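You operate a simulated robot arm through the tools that you are given. There is no shell and no other tool.

Carry out the task below with a simulated robot arm. There is one attempt and no reset: what you move stays moved.

TASK
Check both black reels with the stepped plug; tag the worn one HOLD and the other GOOD.
Fine: let go of the plug in each hole; worn = the red step sinks into the centre hole; tags go into those holes; put the plug back; reels stay where they stand; leave the other tags. Set down upright: stepped plug.

Only the result counts: the job must be done as asked and must still hold three seconds after the hand-in. Knocking over, shifting, dropping, spilling or breaking anything else fails it.

THE ROBOT
A 6-joint arm with a two-finger gripper, fixed in place. Base frame: the origin is at the foot of the arm, x ahead of it, y to its left, z up; the work surface is at about z = 0.6. Units: m, rad, N and s.
Its first joint turns from -2.897 to 2.897 rad. Payload 3.43 kg.
The TCP is the grasp point between the finger pads, 0.02 m short of the fingertips. In the tool frame z runs along the fingers and y along their closing line. Largest opening 0.19 m; the body of the gripper starts 0.248 m behind the TCP.
Orientation is that of the tool frame in the base frame, as a unit quaternion [x, y, z, w]. With the fingers straight down and closing along the base's y, the tool's x points along the base's -x, its y along +y and its z along -z.

THE INTERFACE
- The arm moves only by the tool servo_tool. Its argument "commands" is one flat list of numbers, 7 for each row, row after row: the shift along the tool's x, y, z in m, then the turn, a rotation vector about the tool's x, y, z in rad, then the finger opening in m, from 0 to 0.19. In form: [x, y, z, wx, wy, wz, grip, x, y, z, wx, wy, wz, grip, ...]. A call has 1 to 20 rows; each row shifts and turns the commanded pose from where the row before left it, along the tool's axes as they then stand. A row lasts 0.2 s, in which the tool goes at most 0.05 m and 0.15 rad; a call with a longer step from one row to the next is refused whole, and so is a gripper value outside its range. Where a pose cannot be reached the arm comes as near as it can. A force on the tool above 90 N (or 10 N above the force at the start of the call, whichever is more), or a blocked arm, ends the call early, and 0.2 s more pass. Each finger travels about 0.045 m/s and halts on what it meets, pressing with about 24 N; the grip force reading is that of the motor and also rises with nothing between the fingers. The clock runs only during rows and for 0.2 s after the last one: add rows that do not move to give the fingers time. The reply holds the time, the measured pose of the TCP, the force on the tool along the base axes, the opening and the grip force, in the units named above and with some noise, with the torque about the TCP (base axes, N m) and any sound that the robot's microphone picked up.
- Cameras (640 x 400 px; columns grow to the right, rows downward): "scene" is fixed at [0.4006, 0.5013, 1.5714]; the picture's right is [0.50, -0.87, 0.00], its down [-0.51, -0.30, -0.81] and it looks along [0.70, 0.40, -0.59] (base axes); focal length 214 px, centre (320, 200). "wrist" rides on the gripper at [0.07, -0.008, -0.288] in the tool frame; the picture's right is [0.12, 0.99, 0.00], its down [-0.96, 0.12, -0.25] and it looks along [-0.25, 0.03, 0.97] (tool axes); focal length 261 px, centre (320, 200). There is no depth. A picture from a camera that has moved, and an enlarged one, comes with that camera's place and axes in the base frame and with its lens.
- snapshot(camera): a new picture of that camera. No time passes.
- move_column(by): slides the trunk up (or, below 0, down) by that many m; the arm rides with it, the base frame stays. It gives what a move gives, with no picture.
- enlarge(camera, box): a new picture of the part [left, top, right, bottom] of that camera's present view, enlarged. No time passes.
- job_done(): hands the job in; it is judged then, once.

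Nothing tells you positions but the pictures and the camera data. Unless the task says otherwise, let go and move clear before handing in.

The tools are called as name(argument=value, ...) on one line, values as JSON. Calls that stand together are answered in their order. servo_tool: Moves the arm, as the interface text tells. Its arguments: {"type":"object","properties":{"commands":{"type":"array","items":{"type":"number"}}},"required":["commands"]} The other tools are called the same way: move_column (by) slides the trunk up or down; snapshot (camera) takes a picture; enlarge (camera, box) takes an enlarged picture of a part of a camera's view; job_done () hands the job in.

At the start:

```text
clock: 0.0
eef_pos: [0.5848, -0.0577, 1.3521]
orientation: [0.0, 1.0, 0.0, 0.002]
wrist_force: [1.0, -0.1, -0.1]
moment: [-0.02, -0.01, -0.01]
grip_width: 0.1899
finger_force: 0.1
trunk travel left (down, up): [-0.175, 0.065]
```

scene: 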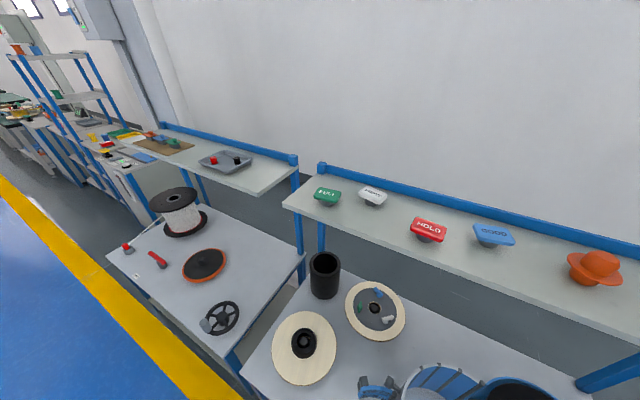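
wrist: 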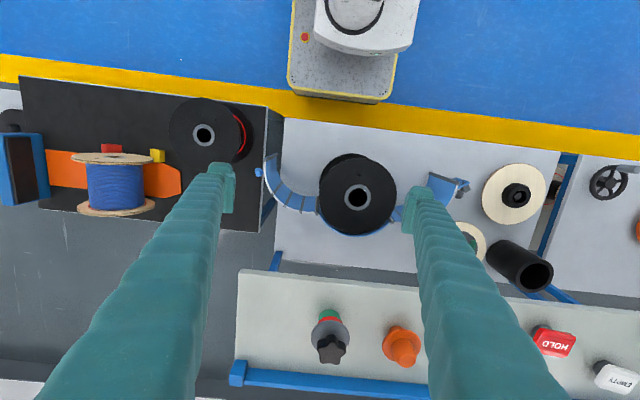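

I'll look closer at the scene with both cameras before moving anything: I see two black reels in the wrist view, a shelf with tags, and a stepped plug on the shelf.

enlarge(camera="wrist", box=[220, 240, 640, 400])

enlarge(camera="wrist", box=[140, 70, 460, 270])

enlarge(camera="scene", box=[240, 160, 640, 400])

```text
1.52 times, centred on (430, 320) of wrist
camera zoom: at [0.5142, -0.0657, 1.6385], right [-0.12, 0.99, 0.0], down [0.96, 0.12, 0.25], along [0.25, 0.03, -0.97], focal length 397 px, centre (152, 17)
```

zoom: 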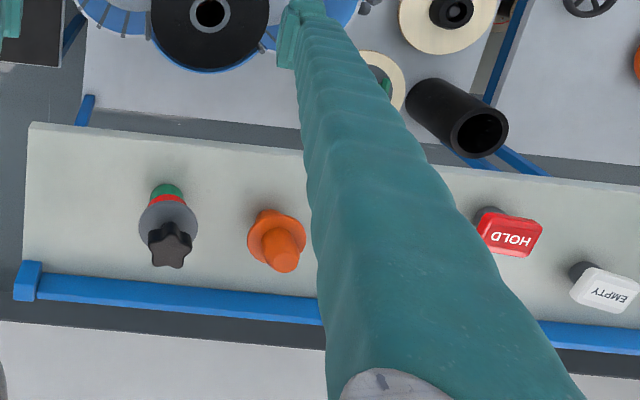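

```text
2.00 times, centred on (300, 170) of wrist
camera zoom: at [0.5142, -0.0657, 1.6385], right [-0.12, 0.99, 0.0], down [0.96, 0.12, 0.25], along [0.25, 0.03, -0.97], focal length 521 px, centre (360, 260)
```

zoom: 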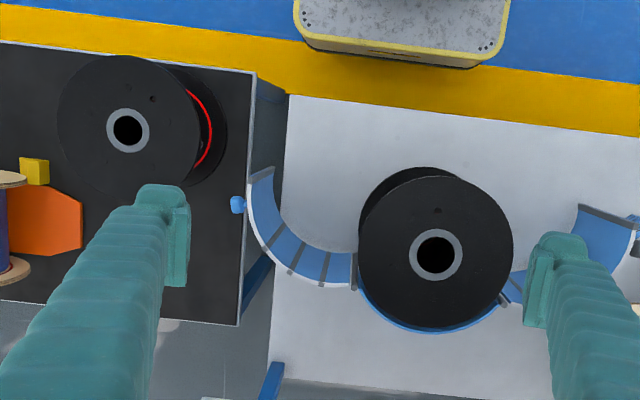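

```text
1.60 times, centred on (440, 280) of scene
camera zoom: at [0.4006, 0.5013, 1.5714], right [0.5, -0.87, 0.0], down [-0.51, -0.3, -0.81], along [0.7, 0.4, -0.59], focal length 343 px, centre (128, 72)
```

zoom: 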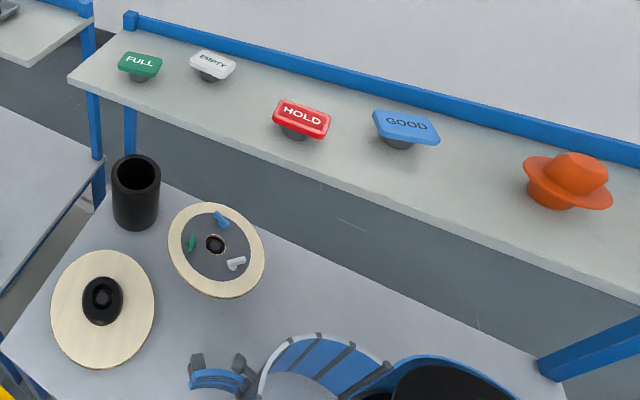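

The stepped plug (green tip, red step, grey flange, black star knob) stands on the shelf near (0.89, 0.0), and the tags stand further left. The two black reels are near (0.70, 0.08) and (0.56, -0.43). I'll move above the plug for a closer look.

servo_tool(commands=[-0.03, 0.0115, -0.01, 0, 0, 0, 0.19, -0.03, 0.0115, -0.01, 0, 0, 0, 0.19, -0.03, 0.0115, -0.01, 0, 0, 0, 0.19, -0.03, 0.0115, -0.01, 0, 0, 0, 0.19, -0.03, 0.0115, -0.01, 0, 0, 0, 0.19])

snapshot(camera="wrist")

snapshot(camera="scene")

```text
clock: 1.2
eef_pos: [0.7187, 0.0001, 1.3276]
orientation: [0.0, 1.0, 0.0, 0.006]
wrist_force: [-0.7, -0.5, 0.6]
moment: [0.04, -0.18, -0.01]
grip_width: 0.1902
finger_force: 0.2
out of reach, approached as far as the arm can: row 1, 2, 3, 4, 5
trunk travel left (down, up): [-0.175, 0.065]
```

```text
taken
camera wrist: at [0.6429, -0.0094, 1.6148], right [-0.12, 0.99, 0.0], down [0.96, 0.12, 0.26], along [0.26, 0.03, -0.97], focal length 261 px, centre (320, 200)
```

wrist: 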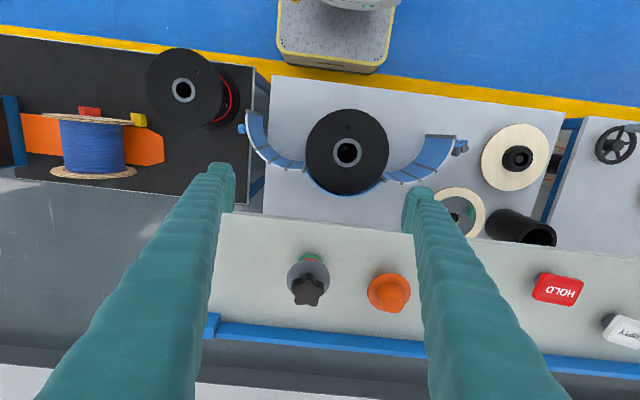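

```text
taken
```

scene: 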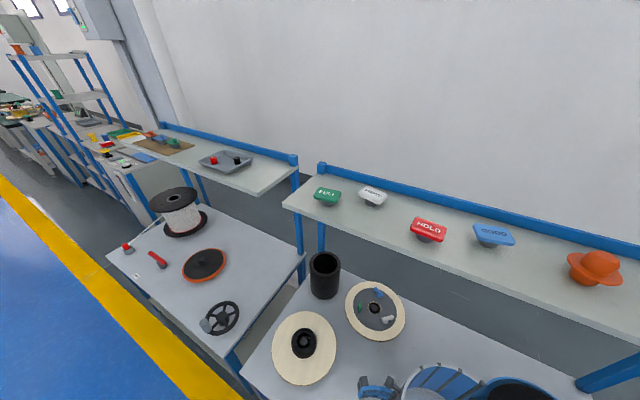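

The straight-down reach ends at about 0.72 m at this height, so I'll raise the trunk fully and then tilt the tool outward to reach the shelf. First I'll enlarge the present view of the plug and reels.

enlarge(camera="wrist", box=[250, 220, 430, 332])

enlarge(camera="wrist", box=[290, 95, 410, 205])

enlarge(camera="wrist", box=[120, 40, 270, 140])

enlarge(camera="scene", box=[390, 190, 630, 300])

move_column(by=0.065)

```text
3.56 times, centred on (340, 276) of wrist
camera zoom: at [0.6429, -0.0094, 1.6148], right [-0.12, 0.99, 0.0], down [0.96, 0.12, 0.26], along [0.26, 0.03, -0.97], focal length 927 px, centre (249, -70)
```

zoom: 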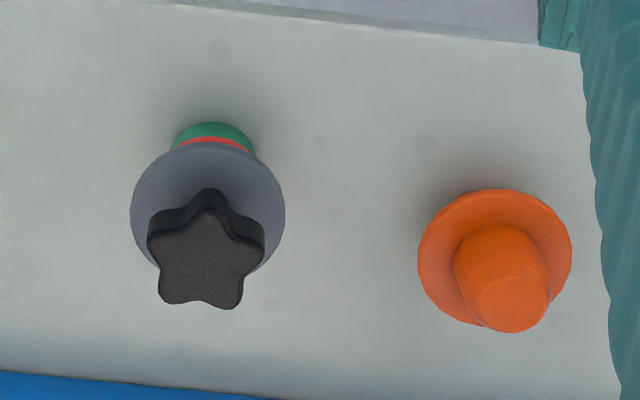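

```text
3.64 times, centred on (350, 150) of wrist
camera zoom: at [0.6429, -0.0094, 1.6148], right [-0.12, 0.99, 0.0], down [0.96, 0.12, 0.26], along [0.26, 0.03, -0.97], focal length 948 px, centre (211, 382)
```

zoom: 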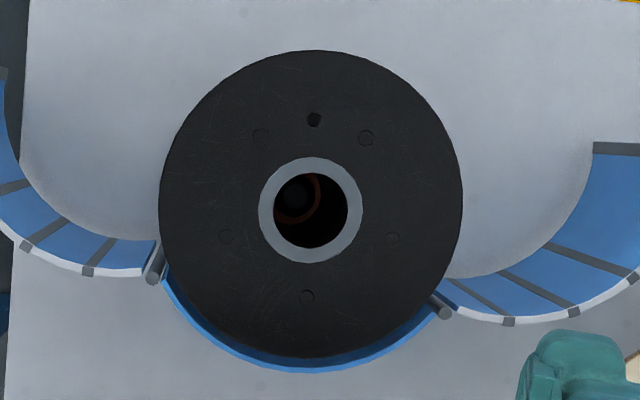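

```text
4.00 times, centred on (195, 90) of wrist
camera zoom: at [0.6429, -0.0094, 1.6148], right [-0.12, 0.99, 0.0], down [0.96, 0.12, 0.26], along [0.26, 0.03, -0.97], focal length 1043 px, centre (820, 640)
```

zoom: 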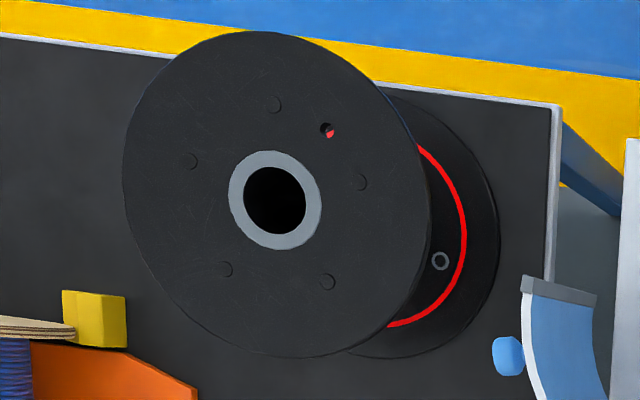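

```text
2.67 times, centred on (510, 245) of scene
camera zoom: at [0.4006, 0.5013, 1.5714], right [0.5, -0.87, 0.0], down [-0.51, -0.3, -0.81], along [0.7, 0.4, -0.59], focal length 572 px, centre (-187, 80)
```

zoom: 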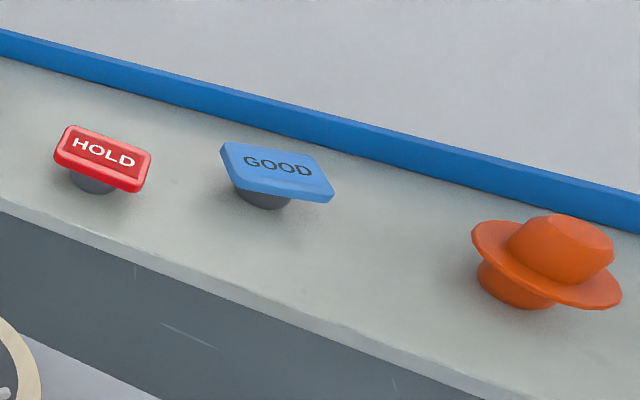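

```text
clock: 2.2
eef_pos: [0.7192, -0.0, 1.3922]
orientation: [0.0, 1.0, 0.0, 0.006]
wrist_force: [-1.0, 0.1, -1.2]
moment: [-0.02, 0.03, 0.02]
grip_width: 0.19
finger_force: 0.1
trunk travel left (down, up): [-0.24, 0.0]
```

The plug's flange centre is at about (0.90, 0.00, 1.20). I'll tilt the tool 30° outward and look at the plug and tags more from the side.

servo_tool(commands=[0, 0, 0, 0, -0.131, 0, 0.19, 0, 0, 0, 0, -0.131, 0, 0.19, 0, 0, 0, 0, -0.131, 0, 0.19, 0, 0, 0, 0, -0.131, 0, 0.19, 0, 0, 0, 0, 0, 0, 0.19])

snapshot(camera="wrist")

```text
clock: 3.4
eef_pos: [0.7177, 0.0001, 1.3922]
orientation: [0.0, 0.964, 0.0, 0.266]
wrist_force: [-0.9, -0.2, 0.5]
moment: [0.0, -0.07, 0.03]
grip_width: 0.1901
finger_force: 0.0
trunk travel left (down, up): [-0.24, 0.0]
```

```text
taken
camera wrist: at [0.5089, -0.0095, 1.6038], right [-0.1, 0.99, -0.06], down [0.7, 0.12, 0.71], along [0.71, 0.03, -0.71], focal length 261 px, centre (320, 200)
```

wrist: 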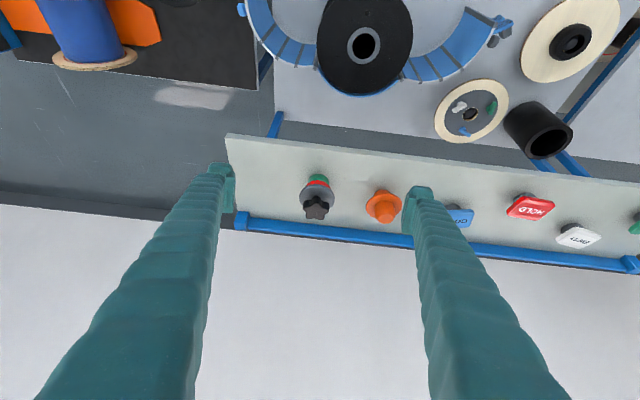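

The tilted view shows the plug, orange item and all tags. I'll enlarge these.

enlarge(camera="wrist", box=[270, 160, 390, 235])

enlarge(camera="wrist", box=[440, 170, 640, 270])

enlarge(camera="wrist", box=[290, 0, 450, 100])

```text
5.33 times, centred on (330, 198) of wrist
camera zoom: at [0.5089, -0.0095, 1.6038], right [-0.1, 0.99, -0.06], down [0.7, 0.12, 0.71], along [0.71, 0.03, -0.71], focal length 1390 px, centre (267, 213)
```

zoom: 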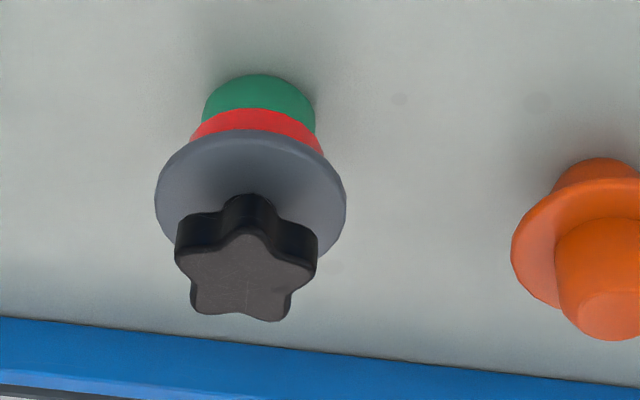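

```text
3.20 times, centred on (540, 220) of wrist
camera zoom: at [0.5089, -0.0095, 1.6038], right [-0.1, 0.99, -0.06], down [0.7, 0.12, 0.71], along [0.71, 0.03, -0.71], focal length 834 px, centre (-384, 136)
```

zoom: 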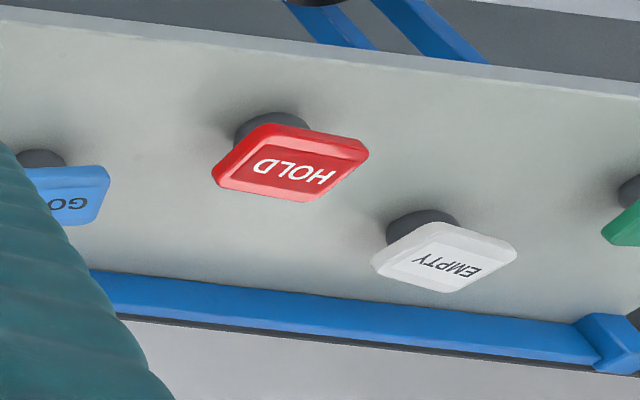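

```text
4.00 times, centred on (370, 50) of wrist
camera zoom: at [0.5089, -0.0095, 1.6038], right [-0.1, 0.99, -0.06], down [0.7, 0.12, 0.71], along [0.71, 0.03, -0.71], focal length 1043 px, centre (120, 800)
```

zoom: 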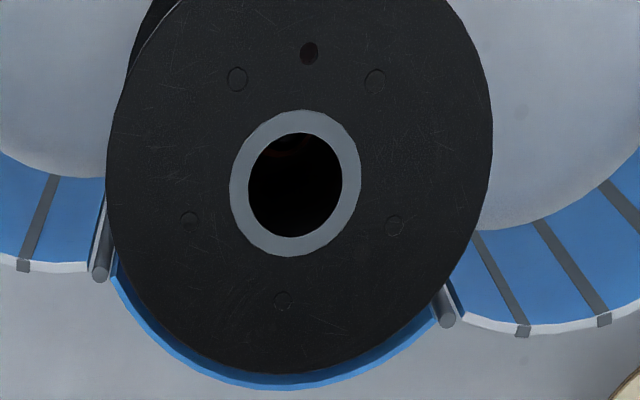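

The plug flange centre comes out at about (0.900, 0.000, 1.204), the knob top at z≈1.25 and the shelf at z≈1.155. I'll reduce the tilt to about 22° and move in above the plug to read the knob's orientation.

servo_tool(commands=[0, 0, 0, 0, 0.14, 0, 0.11, -0.0273, 0, 0.0178, 0, 0, 0, 0.11, -0.0273, 0, 0.0178, 0, 0, 0, 0.11, -0.0273, 0, 0.0178, 0, 0, 0, 0.11, -0.0273, 0, 0.0178, 0, 0, 0, 0.11, -0.0273, 0, 0.0178, 0, 0, 0, 0.11, 0, 0, 0, 0, 0, 0, 0.11])

snapshot(camera="wrist")

snapshot(camera="scene")

```text
clock: 5.0
eef_pos: [0.8793, 0.0015, 1.364]
orientation: [0.0, 0.981, -0.001, 0.195]
wrist_force: [0.7, 0.4, -0.3]
moment: [0.0, 0.06, -0.01]
grip_width: 0.1101
finger_force: 0.0
trunk travel left (down, up): [-0.24, 0.0]
```

```text
taken
camera wrist: at [0.7032, -0.008, 1.602], right [-0.11, 0.99, -0.05], down [0.79, 0.12, 0.6], along [0.6, 0.03, -0.8], focal length 261 px, centre (320, 200)
```

wrist: 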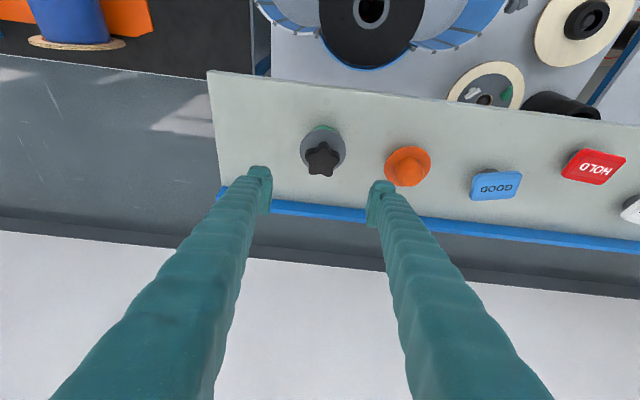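

```text
taken
```

scene: 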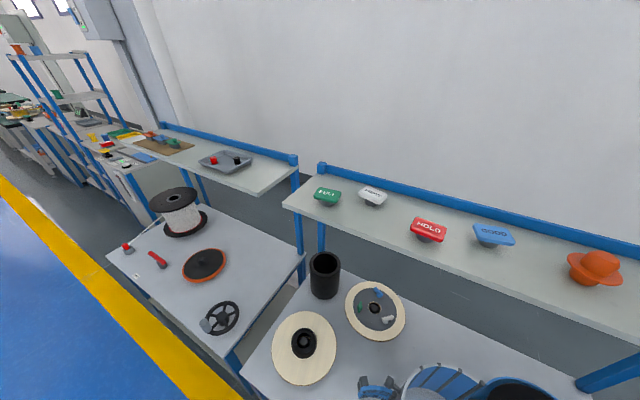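

The TCP projects near (320,197) in the wrist image, so the plug is a bit nearer the robot than the line of sight. I'll enlarge the plug and tags for precise measures.

enlarge(camera="wrist", box=[280, 110, 368, 190])

enlarge(camera="wrist", box=[450, 130, 640, 230])

```text
5.00 times, centred on (324, 150) of wrist
camera zoom: at [0.7032, -0.008, 1.602], right [-0.11, 0.99, -0.05], down [0.79, 0.12, 0.6], along [0.6, 0.03, -0.8], focal length 1303 px, centre (300, 450)
```

zoom: 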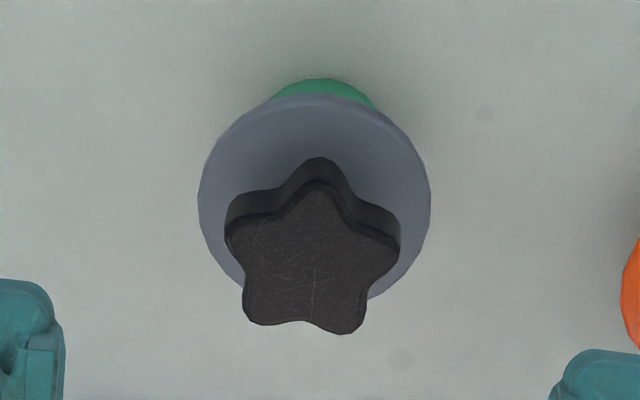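

```text
3.37 times, centred on (545, 180) of wrist
camera zoom: at [0.7032, -0.008, 1.602], right [-0.11, 0.99, -0.05], down [0.79, 0.12, 0.6], along [0.6, 0.03, -0.8], focal length 878 px, centre (-438, 267)
```

zoom: 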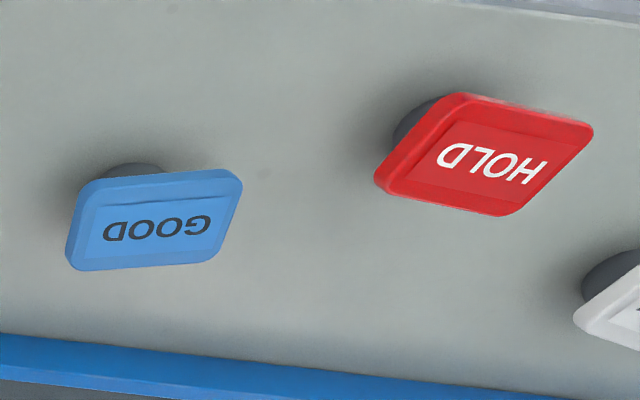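

The star knob has a lobe pointing at the robot, centre about (0.897, 0.000). I'll yaw 18° so one pad meets one lobe and the other pad meets two, then come down part of the way and check.

servo_tool(commands=[0, 0, 0, -0.0401, 0, -0.0967, 0.1, 0, 0, 0, -0.0401, 0, -0.0967, 0.1, 0, 0, 0, -0.0401, 0, -0.0967, 0.1, 0.00283, -0.0024, 0.0219, 0, 0, 0, 0.1, 0.00283, -0.0024, 0.0219, 0, 0, 0, 0.1, 0.00283, -0.0024, 0.0219, 0, 0, 0, 0.1, 0, 0, 0, 0, 0, 0, 0.1])

snapshot(camera="wrist")

```text
clock: 6.6
eef_pos: [0.899, -0.0024, 1.2984]
orientation: [-0.154, 0.968, 0.03, 0.195]
wrist_force: [-0.1, 0.5, -0.5]
moment: [0.01, 0.0, -0.02]
grip_width: 0.0998
finger_force: 0.0
trunk travel left (down, up): [-0.24, 0.0]
```

```text
taken
camera wrist: at [0.7339, -0.0648, 1.5368], right [-0.41, 0.91, -0.05], down [0.72, 0.36, 0.6], along [0.56, 0.21, -0.8], focal length 261 px, centre (320, 200)
```

wrist: 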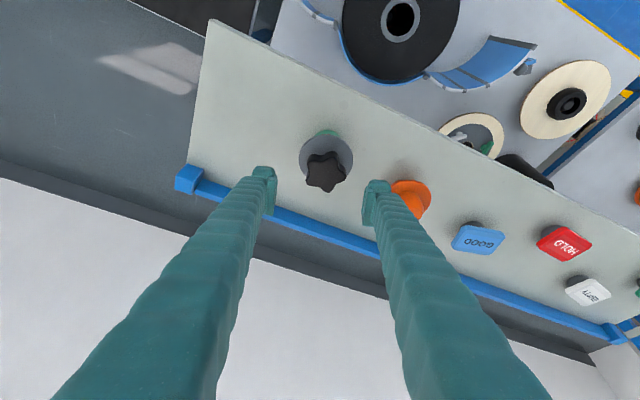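

The knob is between the fingers' path; I'll enlarge to fix its position relative to the TCP before the final descent.

enlarge(camera="wrist", box=[260, 110, 388, 210])

```text
4.00 times, centred on (324, 160) of wrist
camera zoom: at [0.7339, -0.0648, 1.5368], right [-0.41, 0.91, -0.05], down [0.72, 0.36, 0.6], along [0.56, 0.21, -0.8], focal length 1043 px, centre (304, 360)
```

zoom: 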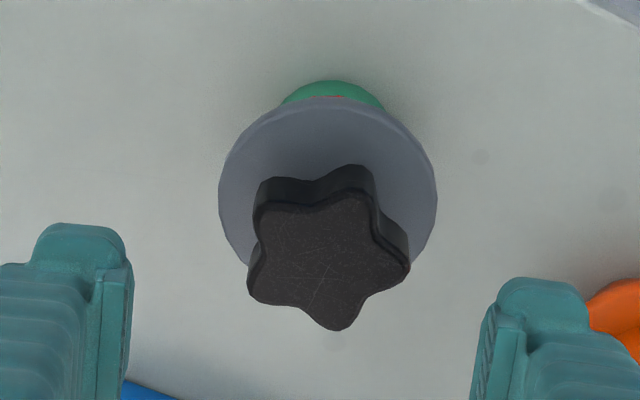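

Plug axis is at about (0.8965, -0.0005). Descending to grip height (TCP z≈1.241), then I'll check before closing.

servo_tool(commands=[0.0079, 0.00083, 0.01743, 0, 0, 0, 0.09, 0.0079, 0.00083, 0.01743, 0, 0, 0, 0.09, 0.0079, 0.00083, 0.01743, 0, 0, 0, 0.09, 0, 0, 0, 0, 0, 0, 0.09])

enlarge(camera="wrist", box=[220, 110, 420, 235])

```text
clock: 7.6
eef_pos: [0.8951, -0.0013, 1.2417]
orientation: [-0.154, 0.968, 0.03, 0.195]
wrist_force: [0.1, 0.6, 0.6]
moment: [-0.03, -0.01, 0.0]
grip_width: 0.0902
finger_force: 0.1
trunk travel left (down, up): [-0.24, 0.0]
```

```text
3.20 times, centred on (320, 172) of wrist
camera zoom: at [0.7303, -0.0624, 1.4786], right [-0.41, 0.91, -0.05], down [0.72, 0.36, 0.6], along [0.56, 0.21, -0.8], focal length 834 px, centre (320, 288)
```

zoom: 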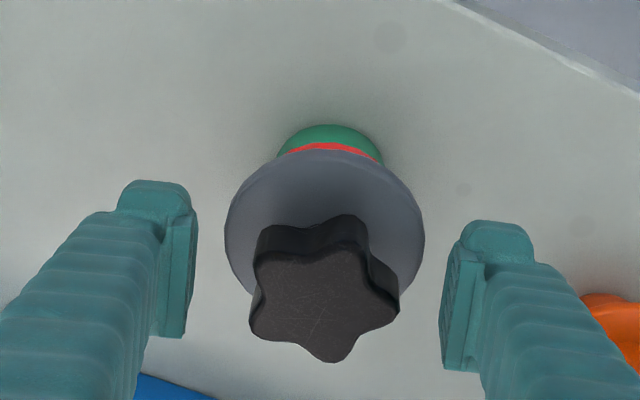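

Fingers straddle the knob well (two lobes on the left pad, one on the right). Closing now.

servo_tool(commands=[0, 0, 0, 0, 0, 0, 0.06, 0, 0, 0, 0, 0, 0, 0.04, 0, 0, 0, 0, 0, 0, 0.03, 0, 0, 0, 0, 0, 0, 0.03, 0, 0, 0, 0, 0, 0, 0.03])

enlarge(camera="wrist", box=[220, 110, 420, 235])

```text
clock: 8.8
eef_pos: [0.8944, 0.0014, 1.2448]
orientation: [-0.154, 0.968, 0.03, 0.196]
wrist_force: [2.2, 0.7, 33.2]
moment: [-0.04, -0.09, -0.01]
grip_width: 0.0496
finger_force: 23.9
trunk travel left (down, up): [-0.24, 0.0]
```

```text
3.20 times, centred on (320, 172) of wrist
camera zoom: at [0.7288, -0.062, 1.4808], right [-0.41, 0.91, -0.05], down [0.72, 0.36, 0.6], along [0.56, 0.21, -0.8], focal length 834 px, centre (320, 288)
```

zoom: 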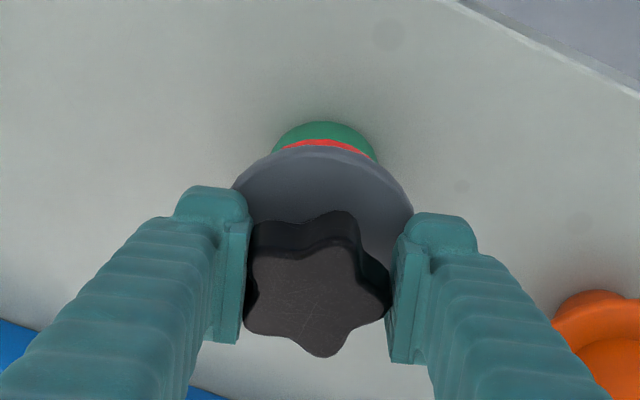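

Gripped at 0.0496 m width. There is some upward force (fingertips touching the flange), so I'll lift gently and check that the plug comes along upright.

servo_tool(commands=[-0.00192, 0, -0.00462, 0, 0, 0, 0.03, -0.00383, 0, -0.00924, 0, 0, 0, 0.03, -0.00766, 0, -0.01848, 0, 0, 0, 0.03, -0.00766, 0, -0.01848, 0, 0, 0, 0.03, 0, 0, 0, 0, 0, 0, 0.03])

enlarge(camera="wrist", box=[220, 110, 420, 235])

```text
clock: 10.0
eef_pos: [0.8949, -0.0025, 1.2959]
orientation: [-0.153, 0.968, 0.031, 0.194]
wrist_force: [-0.4, -0.4, -0.9]
moment: [0.04, 0.02, 0.0]
grip_width: 0.0498
finger_force: 24.1
trunk travel left (down, up): [-0.24, 0.0]
```

```text
3.20 times, centred on (320, 172) of wrist
camera zoom: at [0.7292, -0.0633, 1.5344], right [-0.41, 0.91, -0.05], down [0.72, 0.36, 0.6], along [0.56, 0.21, -0.8], focal length 834 px, centre (320, 288)
```

zoom: 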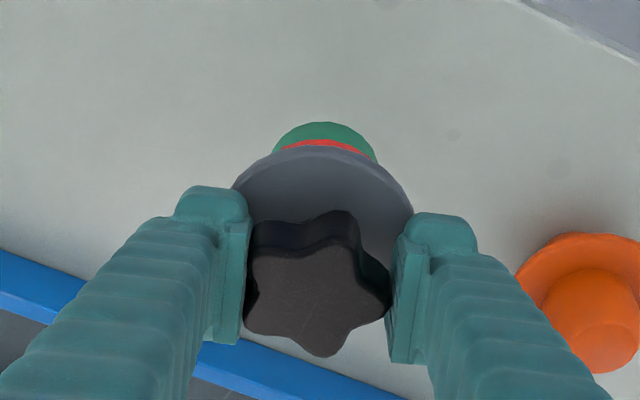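

The plug is lifted and upright in the hand. Now I'll carry it back off the shelf and over reel 1 (predicted hole at (0.698, 0.076, 0.837)), staying well above it to look again.

servo_tool(commands=[0.03034, 0.02708, -0.01258, 0, 0, 0, 0.03, 0.03034, 0.02708, -0.01258, 0, 0, 0, 0.03, 0.03034, 0.02708, -0.01258, 0, 0, 0, 0.03, 0.03034, 0.02708, -0.01258, 0, 0, 0, 0.03, 0.03034, 0.02708, -0.01258, 0, 0, 0, 0.03, 0.0176, 0, 0.0425, 0, 0, 0, 0.03, 0.0176, 0, 0.0425, 0, 0, 0, 0.03, 0.0176, 0, 0.0425, 0, 0, 0, 0.03, 0, 0, 0, 0, 0, 0, 0.03])

snapshot(camera="wrist")

snapshot(camera="scene")

```text
clock: 12.0
eef_pos: [0.6977, 0.0763, 1.1574]
orientation: [-0.153, 0.969, 0.03, 0.194]
wrist_force: [0.1, 1.0, -1.2]
moment: [0.0, -0.01, 0.03]
grip_width: 0.0496
finger_force: 24.2
trunk travel left (down, up): [-0.24, 0.0]
```

```text
taken
camera wrist: at [0.5318, 0.0138, 1.3946], right [-0.41, 0.91, -0.05], down [0.72, 0.36, 0.6], along [0.56, 0.21, -0.8], focal length 261 px, centre (320, 200)
```

wrist: 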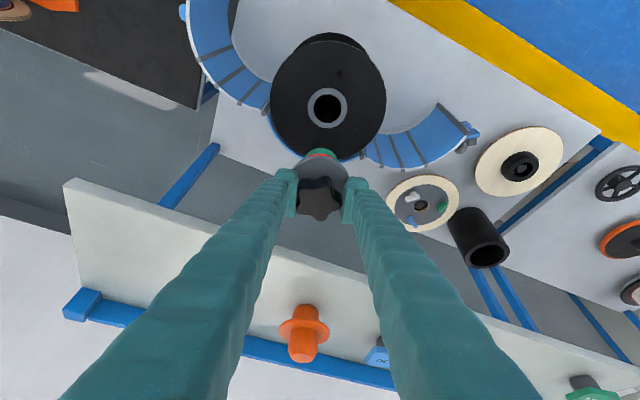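

```text
taken
```

scene: 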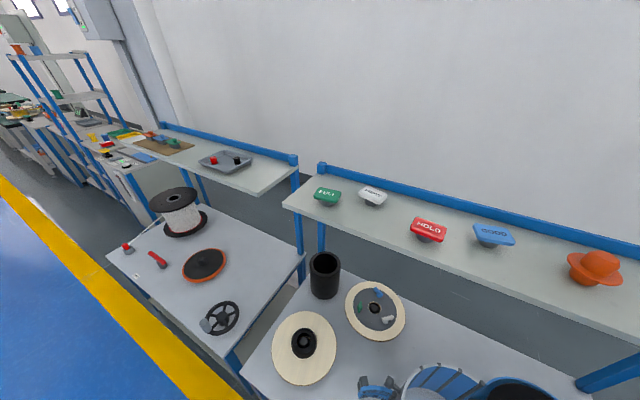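

I now see reel 1 clearly past the plug. I'll enlarge it to measure hole position from this viewpoint.

enlarge(camera="wrist", box=[250, 30, 410, 130])

enlarge(camera="wrist", box=[270, 80, 380, 160])

```text
4.00 times, centred on (330, 80) of wrist
camera zoom: at [0.5318, 0.0138, 1.3946], right [-0.41, 0.91, -0.05], down [0.72, 0.36, 0.6], along [0.56, 0.21, -0.8], focal length 1043 px, centre (280, 680)
```

zoom: 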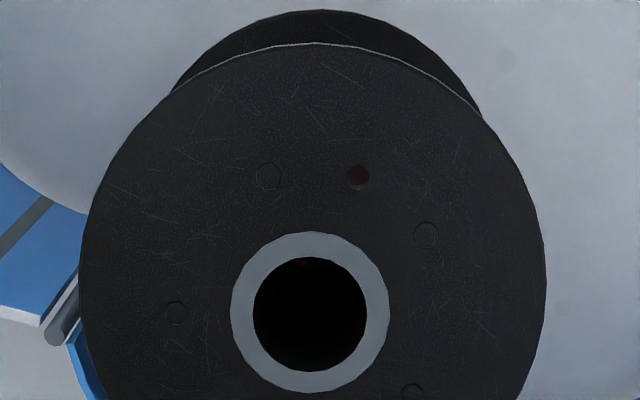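

```text
5.00 times, centred on (325, 120) of wrist
camera zoom: at [0.5318, 0.0138, 1.3946], right [-0.41, 0.91, -0.05], down [0.72, 0.36, 0.6], along [0.56, 0.21, -0.8], focal length 1303 px, centre (295, 600)
```

zoom: 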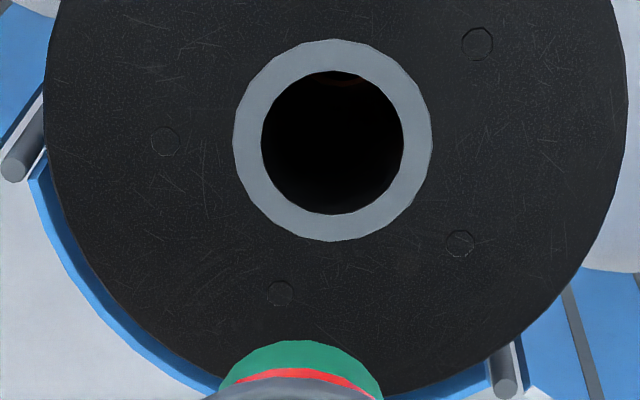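

Combining four views, reel 1's hole is at about (0.697, 0.077, 0.84). The plug axis sits about 2–3 mm off the TCP because of the star shape. I'll descend until the tip is a few cm above the hole and look again.

servo_tool(commands=[0.01476, 0.00068, 0.03452, 0, 0, 0, 0.03, 0.01476, 0.00068, 0.03452, 0, 0, 0, 0.03, 0.01476, 0.00068, 0.03452, 0, 0, 0, 0.03, 0.01476, 0.00068, 0.03452, 0, 0, 0, 0.03, 0.01476, 0.00068, 0.03452, 0, 0, 0, 0.03, 0, 0, 0, 0, 0, 0, 0.03])

enlarge(camera="wrist", box=[220, 110, 420, 235])

snapshot(camera="wrist")

```text
clock: 13.4
eef_pos: [0.6963, 0.0792, 0.9712]
orientation: [-0.154, 0.968, 0.03, 0.194]
wrist_force: [0.1, 1.2, -1.1]
moment: [0.05, 0.02, -0.03]
grip_width: 0.0496
finger_force: 23.8
trunk travel left (down, up): [-0.24, 0.0]
```

```text
3.20 times, centred on (320, 172) of wrist
camera zoom: at [0.5295, 0.0171, 1.2094], right [-0.41, 0.91, -0.05], down [0.72, 0.36, 0.6], along [0.56, 0.21, -0.8], focal length 834 px, centre (320, 288)
```

zoom: 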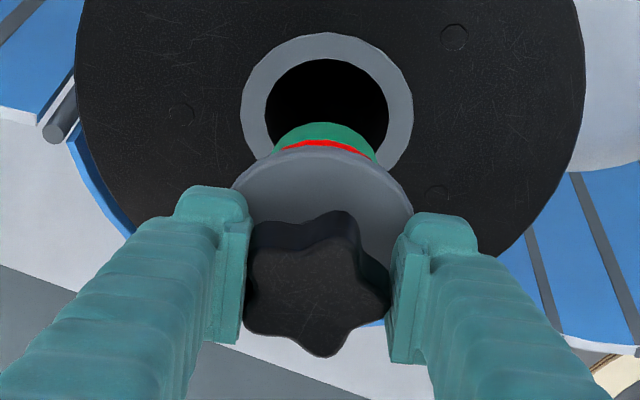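

```text
taken
camera wrist: at [0.5295, 0.0171, 1.2094], right [-0.41, 0.91, -0.05], down [0.72, 0.36, 0.6], along [0.56, 0.21, -0.8], focal length 261 px, centre (320, 200)
```

wrist: 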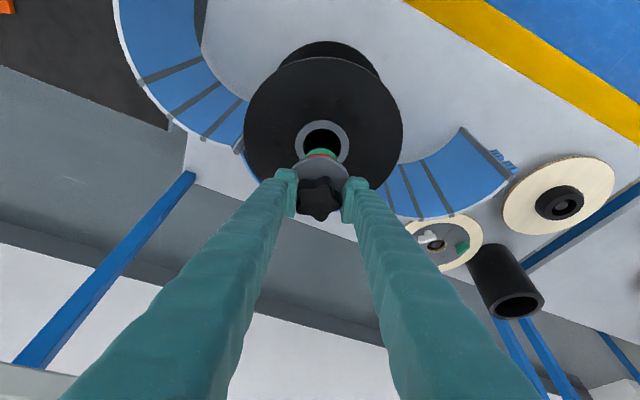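

The plug tip looks well aligned over the hole (both at about (0.697, 0.0765)), around 5 cm above it. I'll descend 3 cm more and recheck.

servo_tool(commands=[0.00578, 0, 0.01387, 0, 0, 0, 0.03, 0.00578, 0, 0.01387, 0, 0, 0, 0.03, 0, 0, 0, 0, 0, 0, 0.03])

enlarge(camera="wrist", box=[250, 120, 390, 208])

```text
clock: 14.2
eef_pos: [0.6921, 0.0795, 0.94]
orientation: [-0.153, 0.968, 0.03, 0.195]
wrist_force: [0.0, -0.8, -0.8]
moment: [0.0, 0.0, 0.01]
grip_width: 0.0498
finger_force: 24.0
trunk travel left (down, up): [-0.24, 0.0]
```

```text
4.55 times, centred on (320, 164) of wrist
camera zoom: at [0.5282, 0.0171, 1.1788], right [-0.41, 0.91, -0.05], down [0.72, 0.35, 0.6], along [0.56, 0.21, -0.8], focal length 1185 px, centre (320, 364)
```

zoom: 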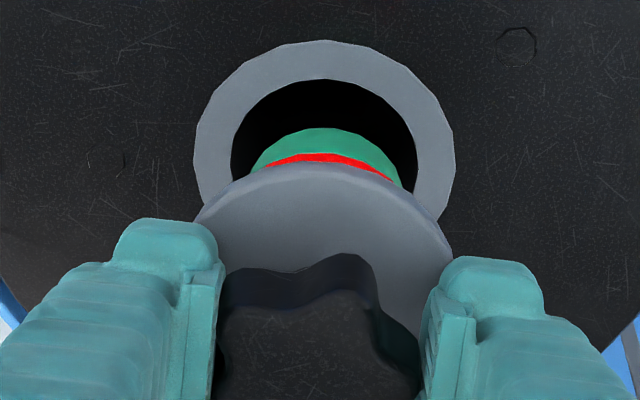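

Lateral alignment is within a millimetre; tip is about 2 cm above the ring. I'll lower it 2.5 cm in small steps and check the force.

servo_tool(commands=[0.00241, 0, 0.00578, 0, 0, 0, 0.03, 0.00241, 0, 0.00578, 0, 0, 0, 0.03, 0.00241, 0, 0.00578, 0, 0, 0, 0.03, 0.00241, 0, 0.00578, 0, 0, 0, 0.03, 0, 0, 0, 0, 0, 0, 0.03])

enlarge(camera="wrist", box=[250, 120, 390, 208])

```text
clock: 15.4
eef_pos: [0.6949, 0.0804, 0.9163]
orientation: [-0.153, 0.969, 0.03, 0.194]
wrist_force: [0.7, 0.2, -1.9]
moment: [0.04, 0.05, -0.04]
grip_width: 0.0496
finger_force: 24.2
trunk travel left (down, up): [-0.24, 0.0]
```

```text
4.55 times, centred on (320, 164) of wrist
camera zoom: at [0.5286, 0.0173, 1.154], right [-0.41, 0.91, -0.05], down [0.72, 0.36, 0.6], along [0.56, 0.21, -0.8], focal length 1185 px, centre (320, 364)
```

zoom: 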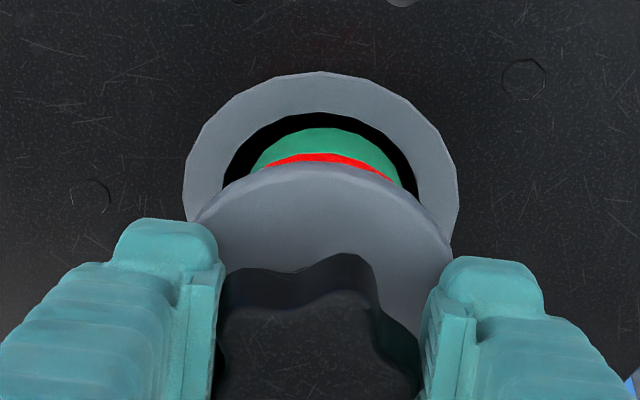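

The tip is right at ring level with no contact. The hole centre is about 1.7 mm left and 1 mm further out than the plug, so I'll correct that and go down 12 mm into the hole.

servo_tool(commands=[-0.00127, -0.0016, 0.00053, 0, 0, 0, 0.03, 0.00231, 0, 0.00555, 0, 0, 0, 0.03, 0.00231, 0, 0.00555, 0, 0, 0, 0.03, 0, 0, 0, 0, 0, 0, 0.03])

enlarge(camera="wrist", box=[250, 120, 390, 208])

```text
clock: 16.4
eef_pos: [0.6957, 0.0789, 0.9045]
orientation: [-0.153, 0.968, 0.03, 0.195]
wrist_force: [-0.7, 0.6, -1.4]
moment: [0.05, -0.03, -0.01]
grip_width: 0.0497
finger_force: 23.6
trunk travel left (down, up): [-0.24, 0.0]
```

```text
4.55 times, centred on (320, 164) of wrist
camera zoom: at [0.5301, 0.0167, 1.1427], right [-0.41, 0.91, -0.05], down [0.72, 0.35, 0.6], along [0.56, 0.21, -0.8], focal length 1185 px, centre (320, 364)
```

zoom: 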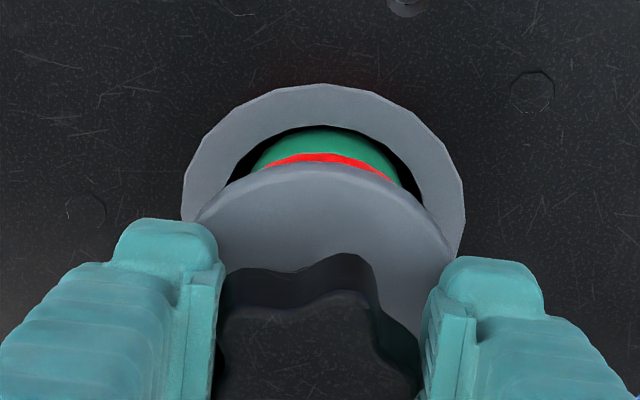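

The green tip is inside the hole, centred to about 1 mm. Continuing down gently in small steps, watching the force for red-step contact.

servo_tool(commands=[0.00116, 0.0, 0.00277, 0, 0, 0, 0.03, 0.00116, 0, 0.00277, 0, 0, 0, 0.03, 0, 0, 0, 0, 0, 0, 0.03])

servo_tool(commands=[0.00116, -0.0005, 0.00277, 0, 0, 0, 0.03, 0, 0, 0, 0, 0, 0, 0.03])

enlarge(camera="wrist", box=[250, 120, 390, 208])

```text
clock: 17.2
eef_pos: [0.6951, 0.0785, 0.8972]
orientation: [-0.153, 0.968, 0.03, 0.195]
wrist_force: [-0.5, 0.7, -1.1]
moment: [-0.01, 0.01, -0.01]
grip_width: 0.0498
finger_force: 23.8
trunk travel left (down, up): [-0.24, 0.0]
```

```text
clock: 17.8
eef_pos: [0.6957, 0.0801, 0.8942]
orientation: [-0.153, 0.969, 0.03, 0.194]
wrist_force: [-0.2, 0.6, -1.5]
moment: [-0.05, 0.0, 0.02]
grip_width: 0.0497
finger_force: 24.0
trunk travel left (down, up): [-0.24, 0.0]
```

```text
4.55 times, centred on (320, 164) of wrist
camera zoom: at [0.5306, 0.0166, 1.1324], right [-0.41, 0.91, -0.05], down [0.72, 0.36, 0.6], along [0.56, 0.21, -0.8], focal length 1185 px, centre (320, 364)
```

zoom: 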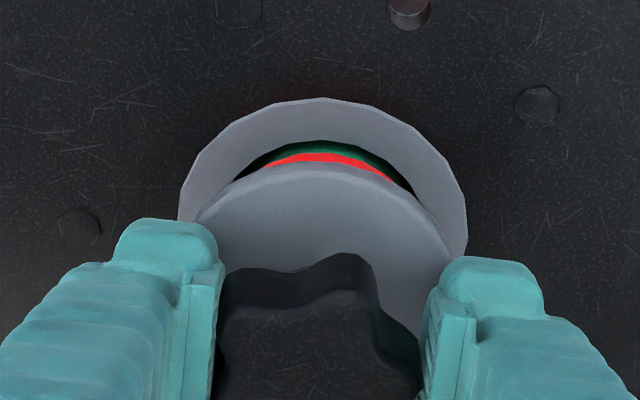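

No contact yet; the red step is just about at the ring. Continuing in 3 mm steps.

servo_tool(commands=[0.00116, -0.0003, 0.00277, 0, 0, 0, 0.03, 0, 0, 0, 0, 0, 0, 0.03])

servo_tool(commands=[0.00116, 0, 0.00277, 0, 0, 0, 0.03, 0, 0, 0, 0, 0, 0, 0.03])

enlarge(camera="wrist", box=[250, 120, 390, 208])

```text
clock: 18.4
eef_pos: [0.6957, 0.079, 0.8917]
orientation: [-0.153, 0.969, 0.029, 0.194]
wrist_force: [-0.3, -0.3, -2.1]
moment: [-0.01, -0.02, 0.05]
grip_width: 0.0495
finger_force: 23.9
trunk travel left (down, up): [-0.24, 0.0]
```

```text
clock: 19.0
eef_pos: [0.6962, 0.0784, 0.8875]
orientation: [-0.153, 0.969, 0.03, 0.193]
wrist_force: [-0.2, 0.4, -1.8]
moment: [-0.01, -0.01, -0.01]
grip_width: 0.0495
finger_force: 23.6
trunk travel left (down, up): [-0.24, 0.0]
```

```text
4.55 times, centred on (320, 164) of wrist
camera zoom: at [0.5311, 0.0164, 1.1261], right [-0.41, 0.91, -0.05], down [0.72, 0.36, 0.6], along [0.56, 0.21, -0.8], focal length 1185 px, centre (320, 364)
```

zoom: 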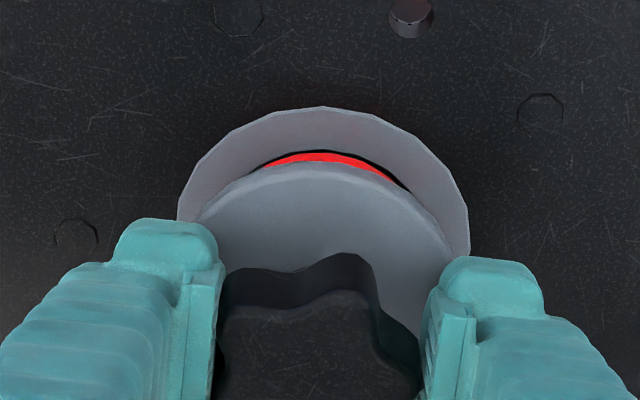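

Still no contact; the red step appears to be at/inside the hole edge. Continuing gently.

servo_tool(commands=[0.00116, 0, 0.00277, 0, 0, 0, 0.03, 0, 0, 0, 0, 0, 0, 0.03])

servo_tool(commands=[0.00116, 0, 0.00277, 0, 0, 0, 0.03, 0, 0, 0, 0, 0, 0, 0.03])

enlarge(camera="wrist", box=[250, 120, 390, 208])

```text
clock: 19.6
eef_pos: [0.6961, 0.0797, 0.8865]
orientation: [-0.153, 0.969, 0.03, 0.194]
wrist_force: [0.2, -0.5, -1.7]
moment: [-0.03, 0.02, 0.01]
grip_width: 0.0494
finger_force: 24.4
trunk travel left (down, up): [-0.24, 0.0]
```

```text
clock: 20.2
eef_pos: [0.6964, 0.0783, 0.8826]
orientation: [-0.153, 0.969, 0.029, 0.194]
wrist_force: [0.6, 0.7, -1.8]
moment: [0.02, -0.08, 0.03]
grip_width: 0.0498
finger_force: 24.3
trunk travel left (down, up): [-0.24, 0.0]
```

```text
4.55 times, centred on (320, 164) of wrist
camera zoom: at [0.5313, 0.0161, 1.12], right [-0.41, 0.91, -0.05], down [0.72, 0.36, 0.6], along [0.56, 0.21, -0.8], focal length 1185 px, centre (320, 364)
```

zoom: 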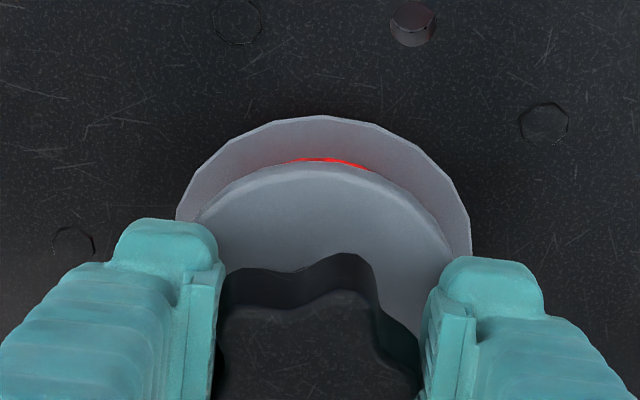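

The red step is sinking into reel 1's hole with no resistance. A couple more small steps until the flange is nearly on the ring, then release.

servo_tool(commands=[0.00116, 0, 0.00277, 0, 0, 0, 0.03, 0, 0, 0, 0, 0, 0, 0.03])

servo_tool(commands=[0.00077, 0, 0.00185, 0, 0, 0, 0.03, 0, 0, 0, 0, 0, 0, 0.03])

enlarge(camera="wrist", box=[250, 120, 390, 208])

```text
clock: 20.8
eef_pos: [0.6962, 0.079, 0.8789]
orientation: [-0.153, 0.968, 0.03, 0.195]
wrist_force: [1.1, 1.4, -0.6]
moment: [0.03, -0.1, 0.02]
grip_width: 0.0498
finger_force: 24.1
trunk travel left (down, up): [-0.24, 0.0]
```

```text
clock: 21.4
eef_pos: [0.6961, 0.0777, 0.8765]
orientation: [-0.153, 0.969, 0.03, 0.193]
wrist_force: [0.6, 1.0, -1.4]
moment: [0.05, -0.05, 0.01]
grip_width: 0.0497
finger_force: 24.2
trunk travel left (down, up): [-0.24, 0.0]
```

```text
4.55 times, centred on (320, 164) of wrist
camera zoom: at [0.5309, 0.0163, 1.115], right [-0.41, 0.91, -0.05], down [0.72, 0.36, 0.6], along [0.56, 0.21, -0.8], focal length 1185 px, centre (320, 364)
```

zoom: 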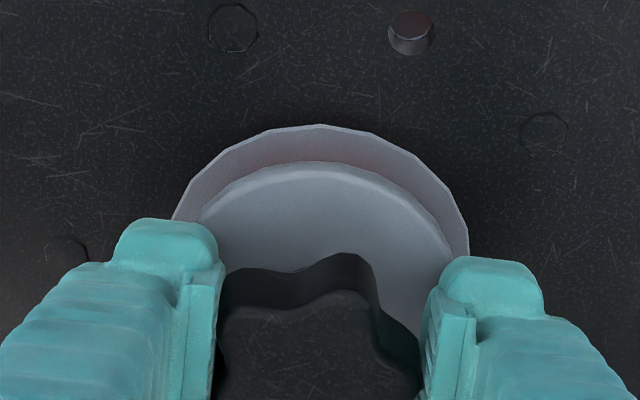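

Nearly seated, only ~1 N lateral. One or two more small steps to find the seat.

servo_tool(commands=[0.00077, 0, 0.00185, 0, 0, 0, 0.03, 0, 0, 0, 0, 0, 0, 0.03])

servo_tool(commands=[0.00077, 0, 0.00185, 0, 0, 0, 0.03, 0, 0, 0, 0, 0, 0, 0.03])

enlarge(camera="wrist", box=[250, 120, 390, 208])

```text
clock: 22.0
eef_pos: [0.6966, 0.0781, 0.8743]
orientation: [-0.154, 0.969, 0.03, 0.193]
wrist_force: [1.1, 1.9, -1.4]
moment: [0.06, -0.01, -0.01]
grip_width: 0.0497
finger_force: 24.2
trunk travel left (down, up): [-0.24, 0.0]
```

```text
clock: 22.6
eef_pos: [0.6962, 0.078, 0.8733]
orientation: [-0.153, 0.968, 0.03, 0.195]
wrist_force: [1.0, 2.7, -1.8]
moment: [0.05, -0.04, 0.03]
grip_width: 0.0498
finger_force: 24.3
trunk travel left (down, up): [-0.24, 0.0]
```

```text
4.55 times, centred on (320, 164) of wrist
camera zoom: at [0.5308, 0.0157, 1.1106], right [-0.41, 0.91, -0.05], down [0.72, 0.36, 0.6], along [0.56, 0.21, -0.8], focal length 1185 px, centre (320, 364)
```

zoom: 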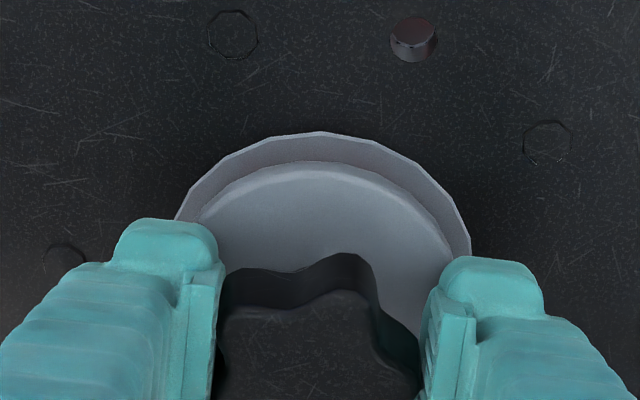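

Very light side contact (about 2.7 N), the red step is in the hole, flange almost on the ring. Releasing here and rising to observe.

servo_tool(commands=[0, 0, 0, 0, 0, 0, 0.06, 0, 0, 0, 0, 0, 0, 0.08, 0, 0, 0, 0, 0, 0, 0.09, 0, 0, 0, 0, 0, 0, 0.09])

snapshot(camera="wrist")

enlarge(camera="wrist", box=[250, 120, 390, 208])

```text
clock: 23.6
eef_pos: [0.6965, 0.0775, 0.8728]
orientation: [-0.153, 0.968, 0.03, 0.195]
wrist_force: [0.5, 0.7, -0.9]
moment: [-0.01, 0.01, 0.02]
grip_width: 0.0901
finger_force: 0.1
trunk travel left (down, up): [-0.24, 0.0]
```

```text
taken
camera wrist: at [0.5308, 0.0156, 1.1106], right [-0.41, 0.91, -0.05], down [0.72, 0.36, 0.6], along [0.56, 0.21, -0.8], focal length 261 px, centre (320, 200)
```

wrist: 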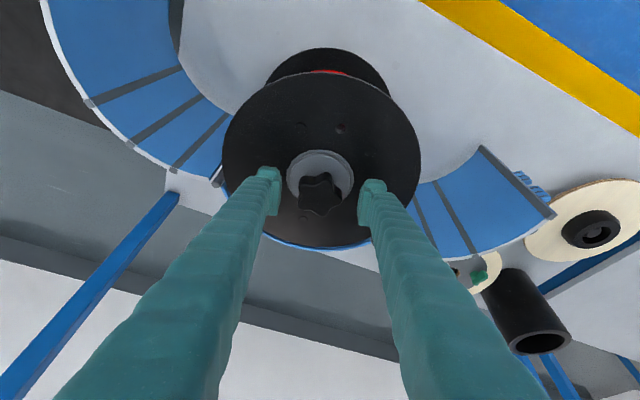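

```text
4.55 times, centred on (320, 164) of wrist
camera zoom: at [0.5308, 0.0156, 1.1106], right [-0.41, 0.91, -0.05], down [0.72, 0.36, 0.6], along [0.56, 0.21, -0.8], focal length 1185 px, centre (320, 364)
```

zoom: 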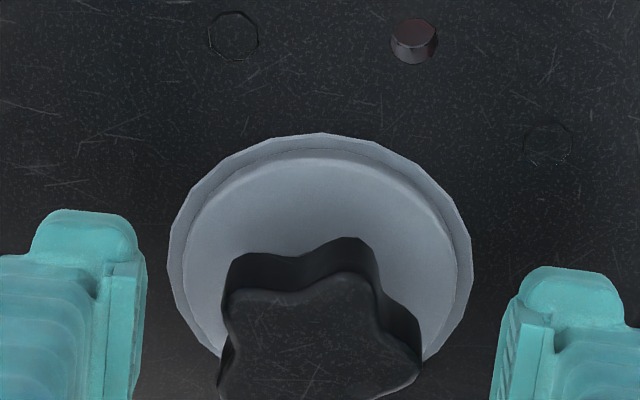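

The plug dropped the last few mm and its grey flange sits flush on reel 1's ring: the red step sank, so reel 1 is the worn one (to be confirmed by reel 2). Regripping the knob now, about 5 mm lower.

servo_tool(commands=[0.0019, 0, 0.0046, 0, 0, 0, 0.09, 0, 0, 0, 0, 0, 0, 0.06, 0, 0, 0, 0, 0, 0, 0.04, 0, 0, 0, 0, 0, 0, 0.03, 0, 0, 0, 0, 0, 0, 0.03])

enlarge(camera="wrist", box=[250, 120, 390, 208])

```text
clock: 24.8
eef_pos: [0.697, 0.0781, 0.8682]
orientation: [-0.153, 0.968, 0.03, 0.194]
wrist_force: [1.1, -0.4, -0.3]
moment: [-0.02, -0.02, 0.01]
grip_width: 0.0497
finger_force: 23.7
trunk travel left (down, up): [-0.24, 0.0]
```

```text
4.55 times, centred on (320, 164) of wrist
camera zoom: at [0.5315, 0.0154, 1.1056], right [-0.41, 0.91, -0.05], down [0.72, 0.36, 0.6], along [0.56, 0.21, -0.8], focal length 1185 px, centre (320, 364)
```

zoom: 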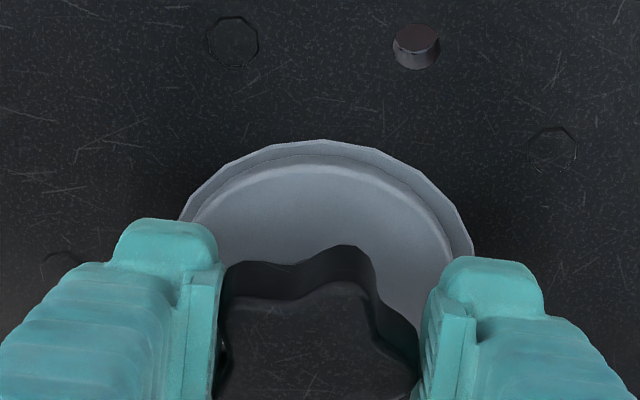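

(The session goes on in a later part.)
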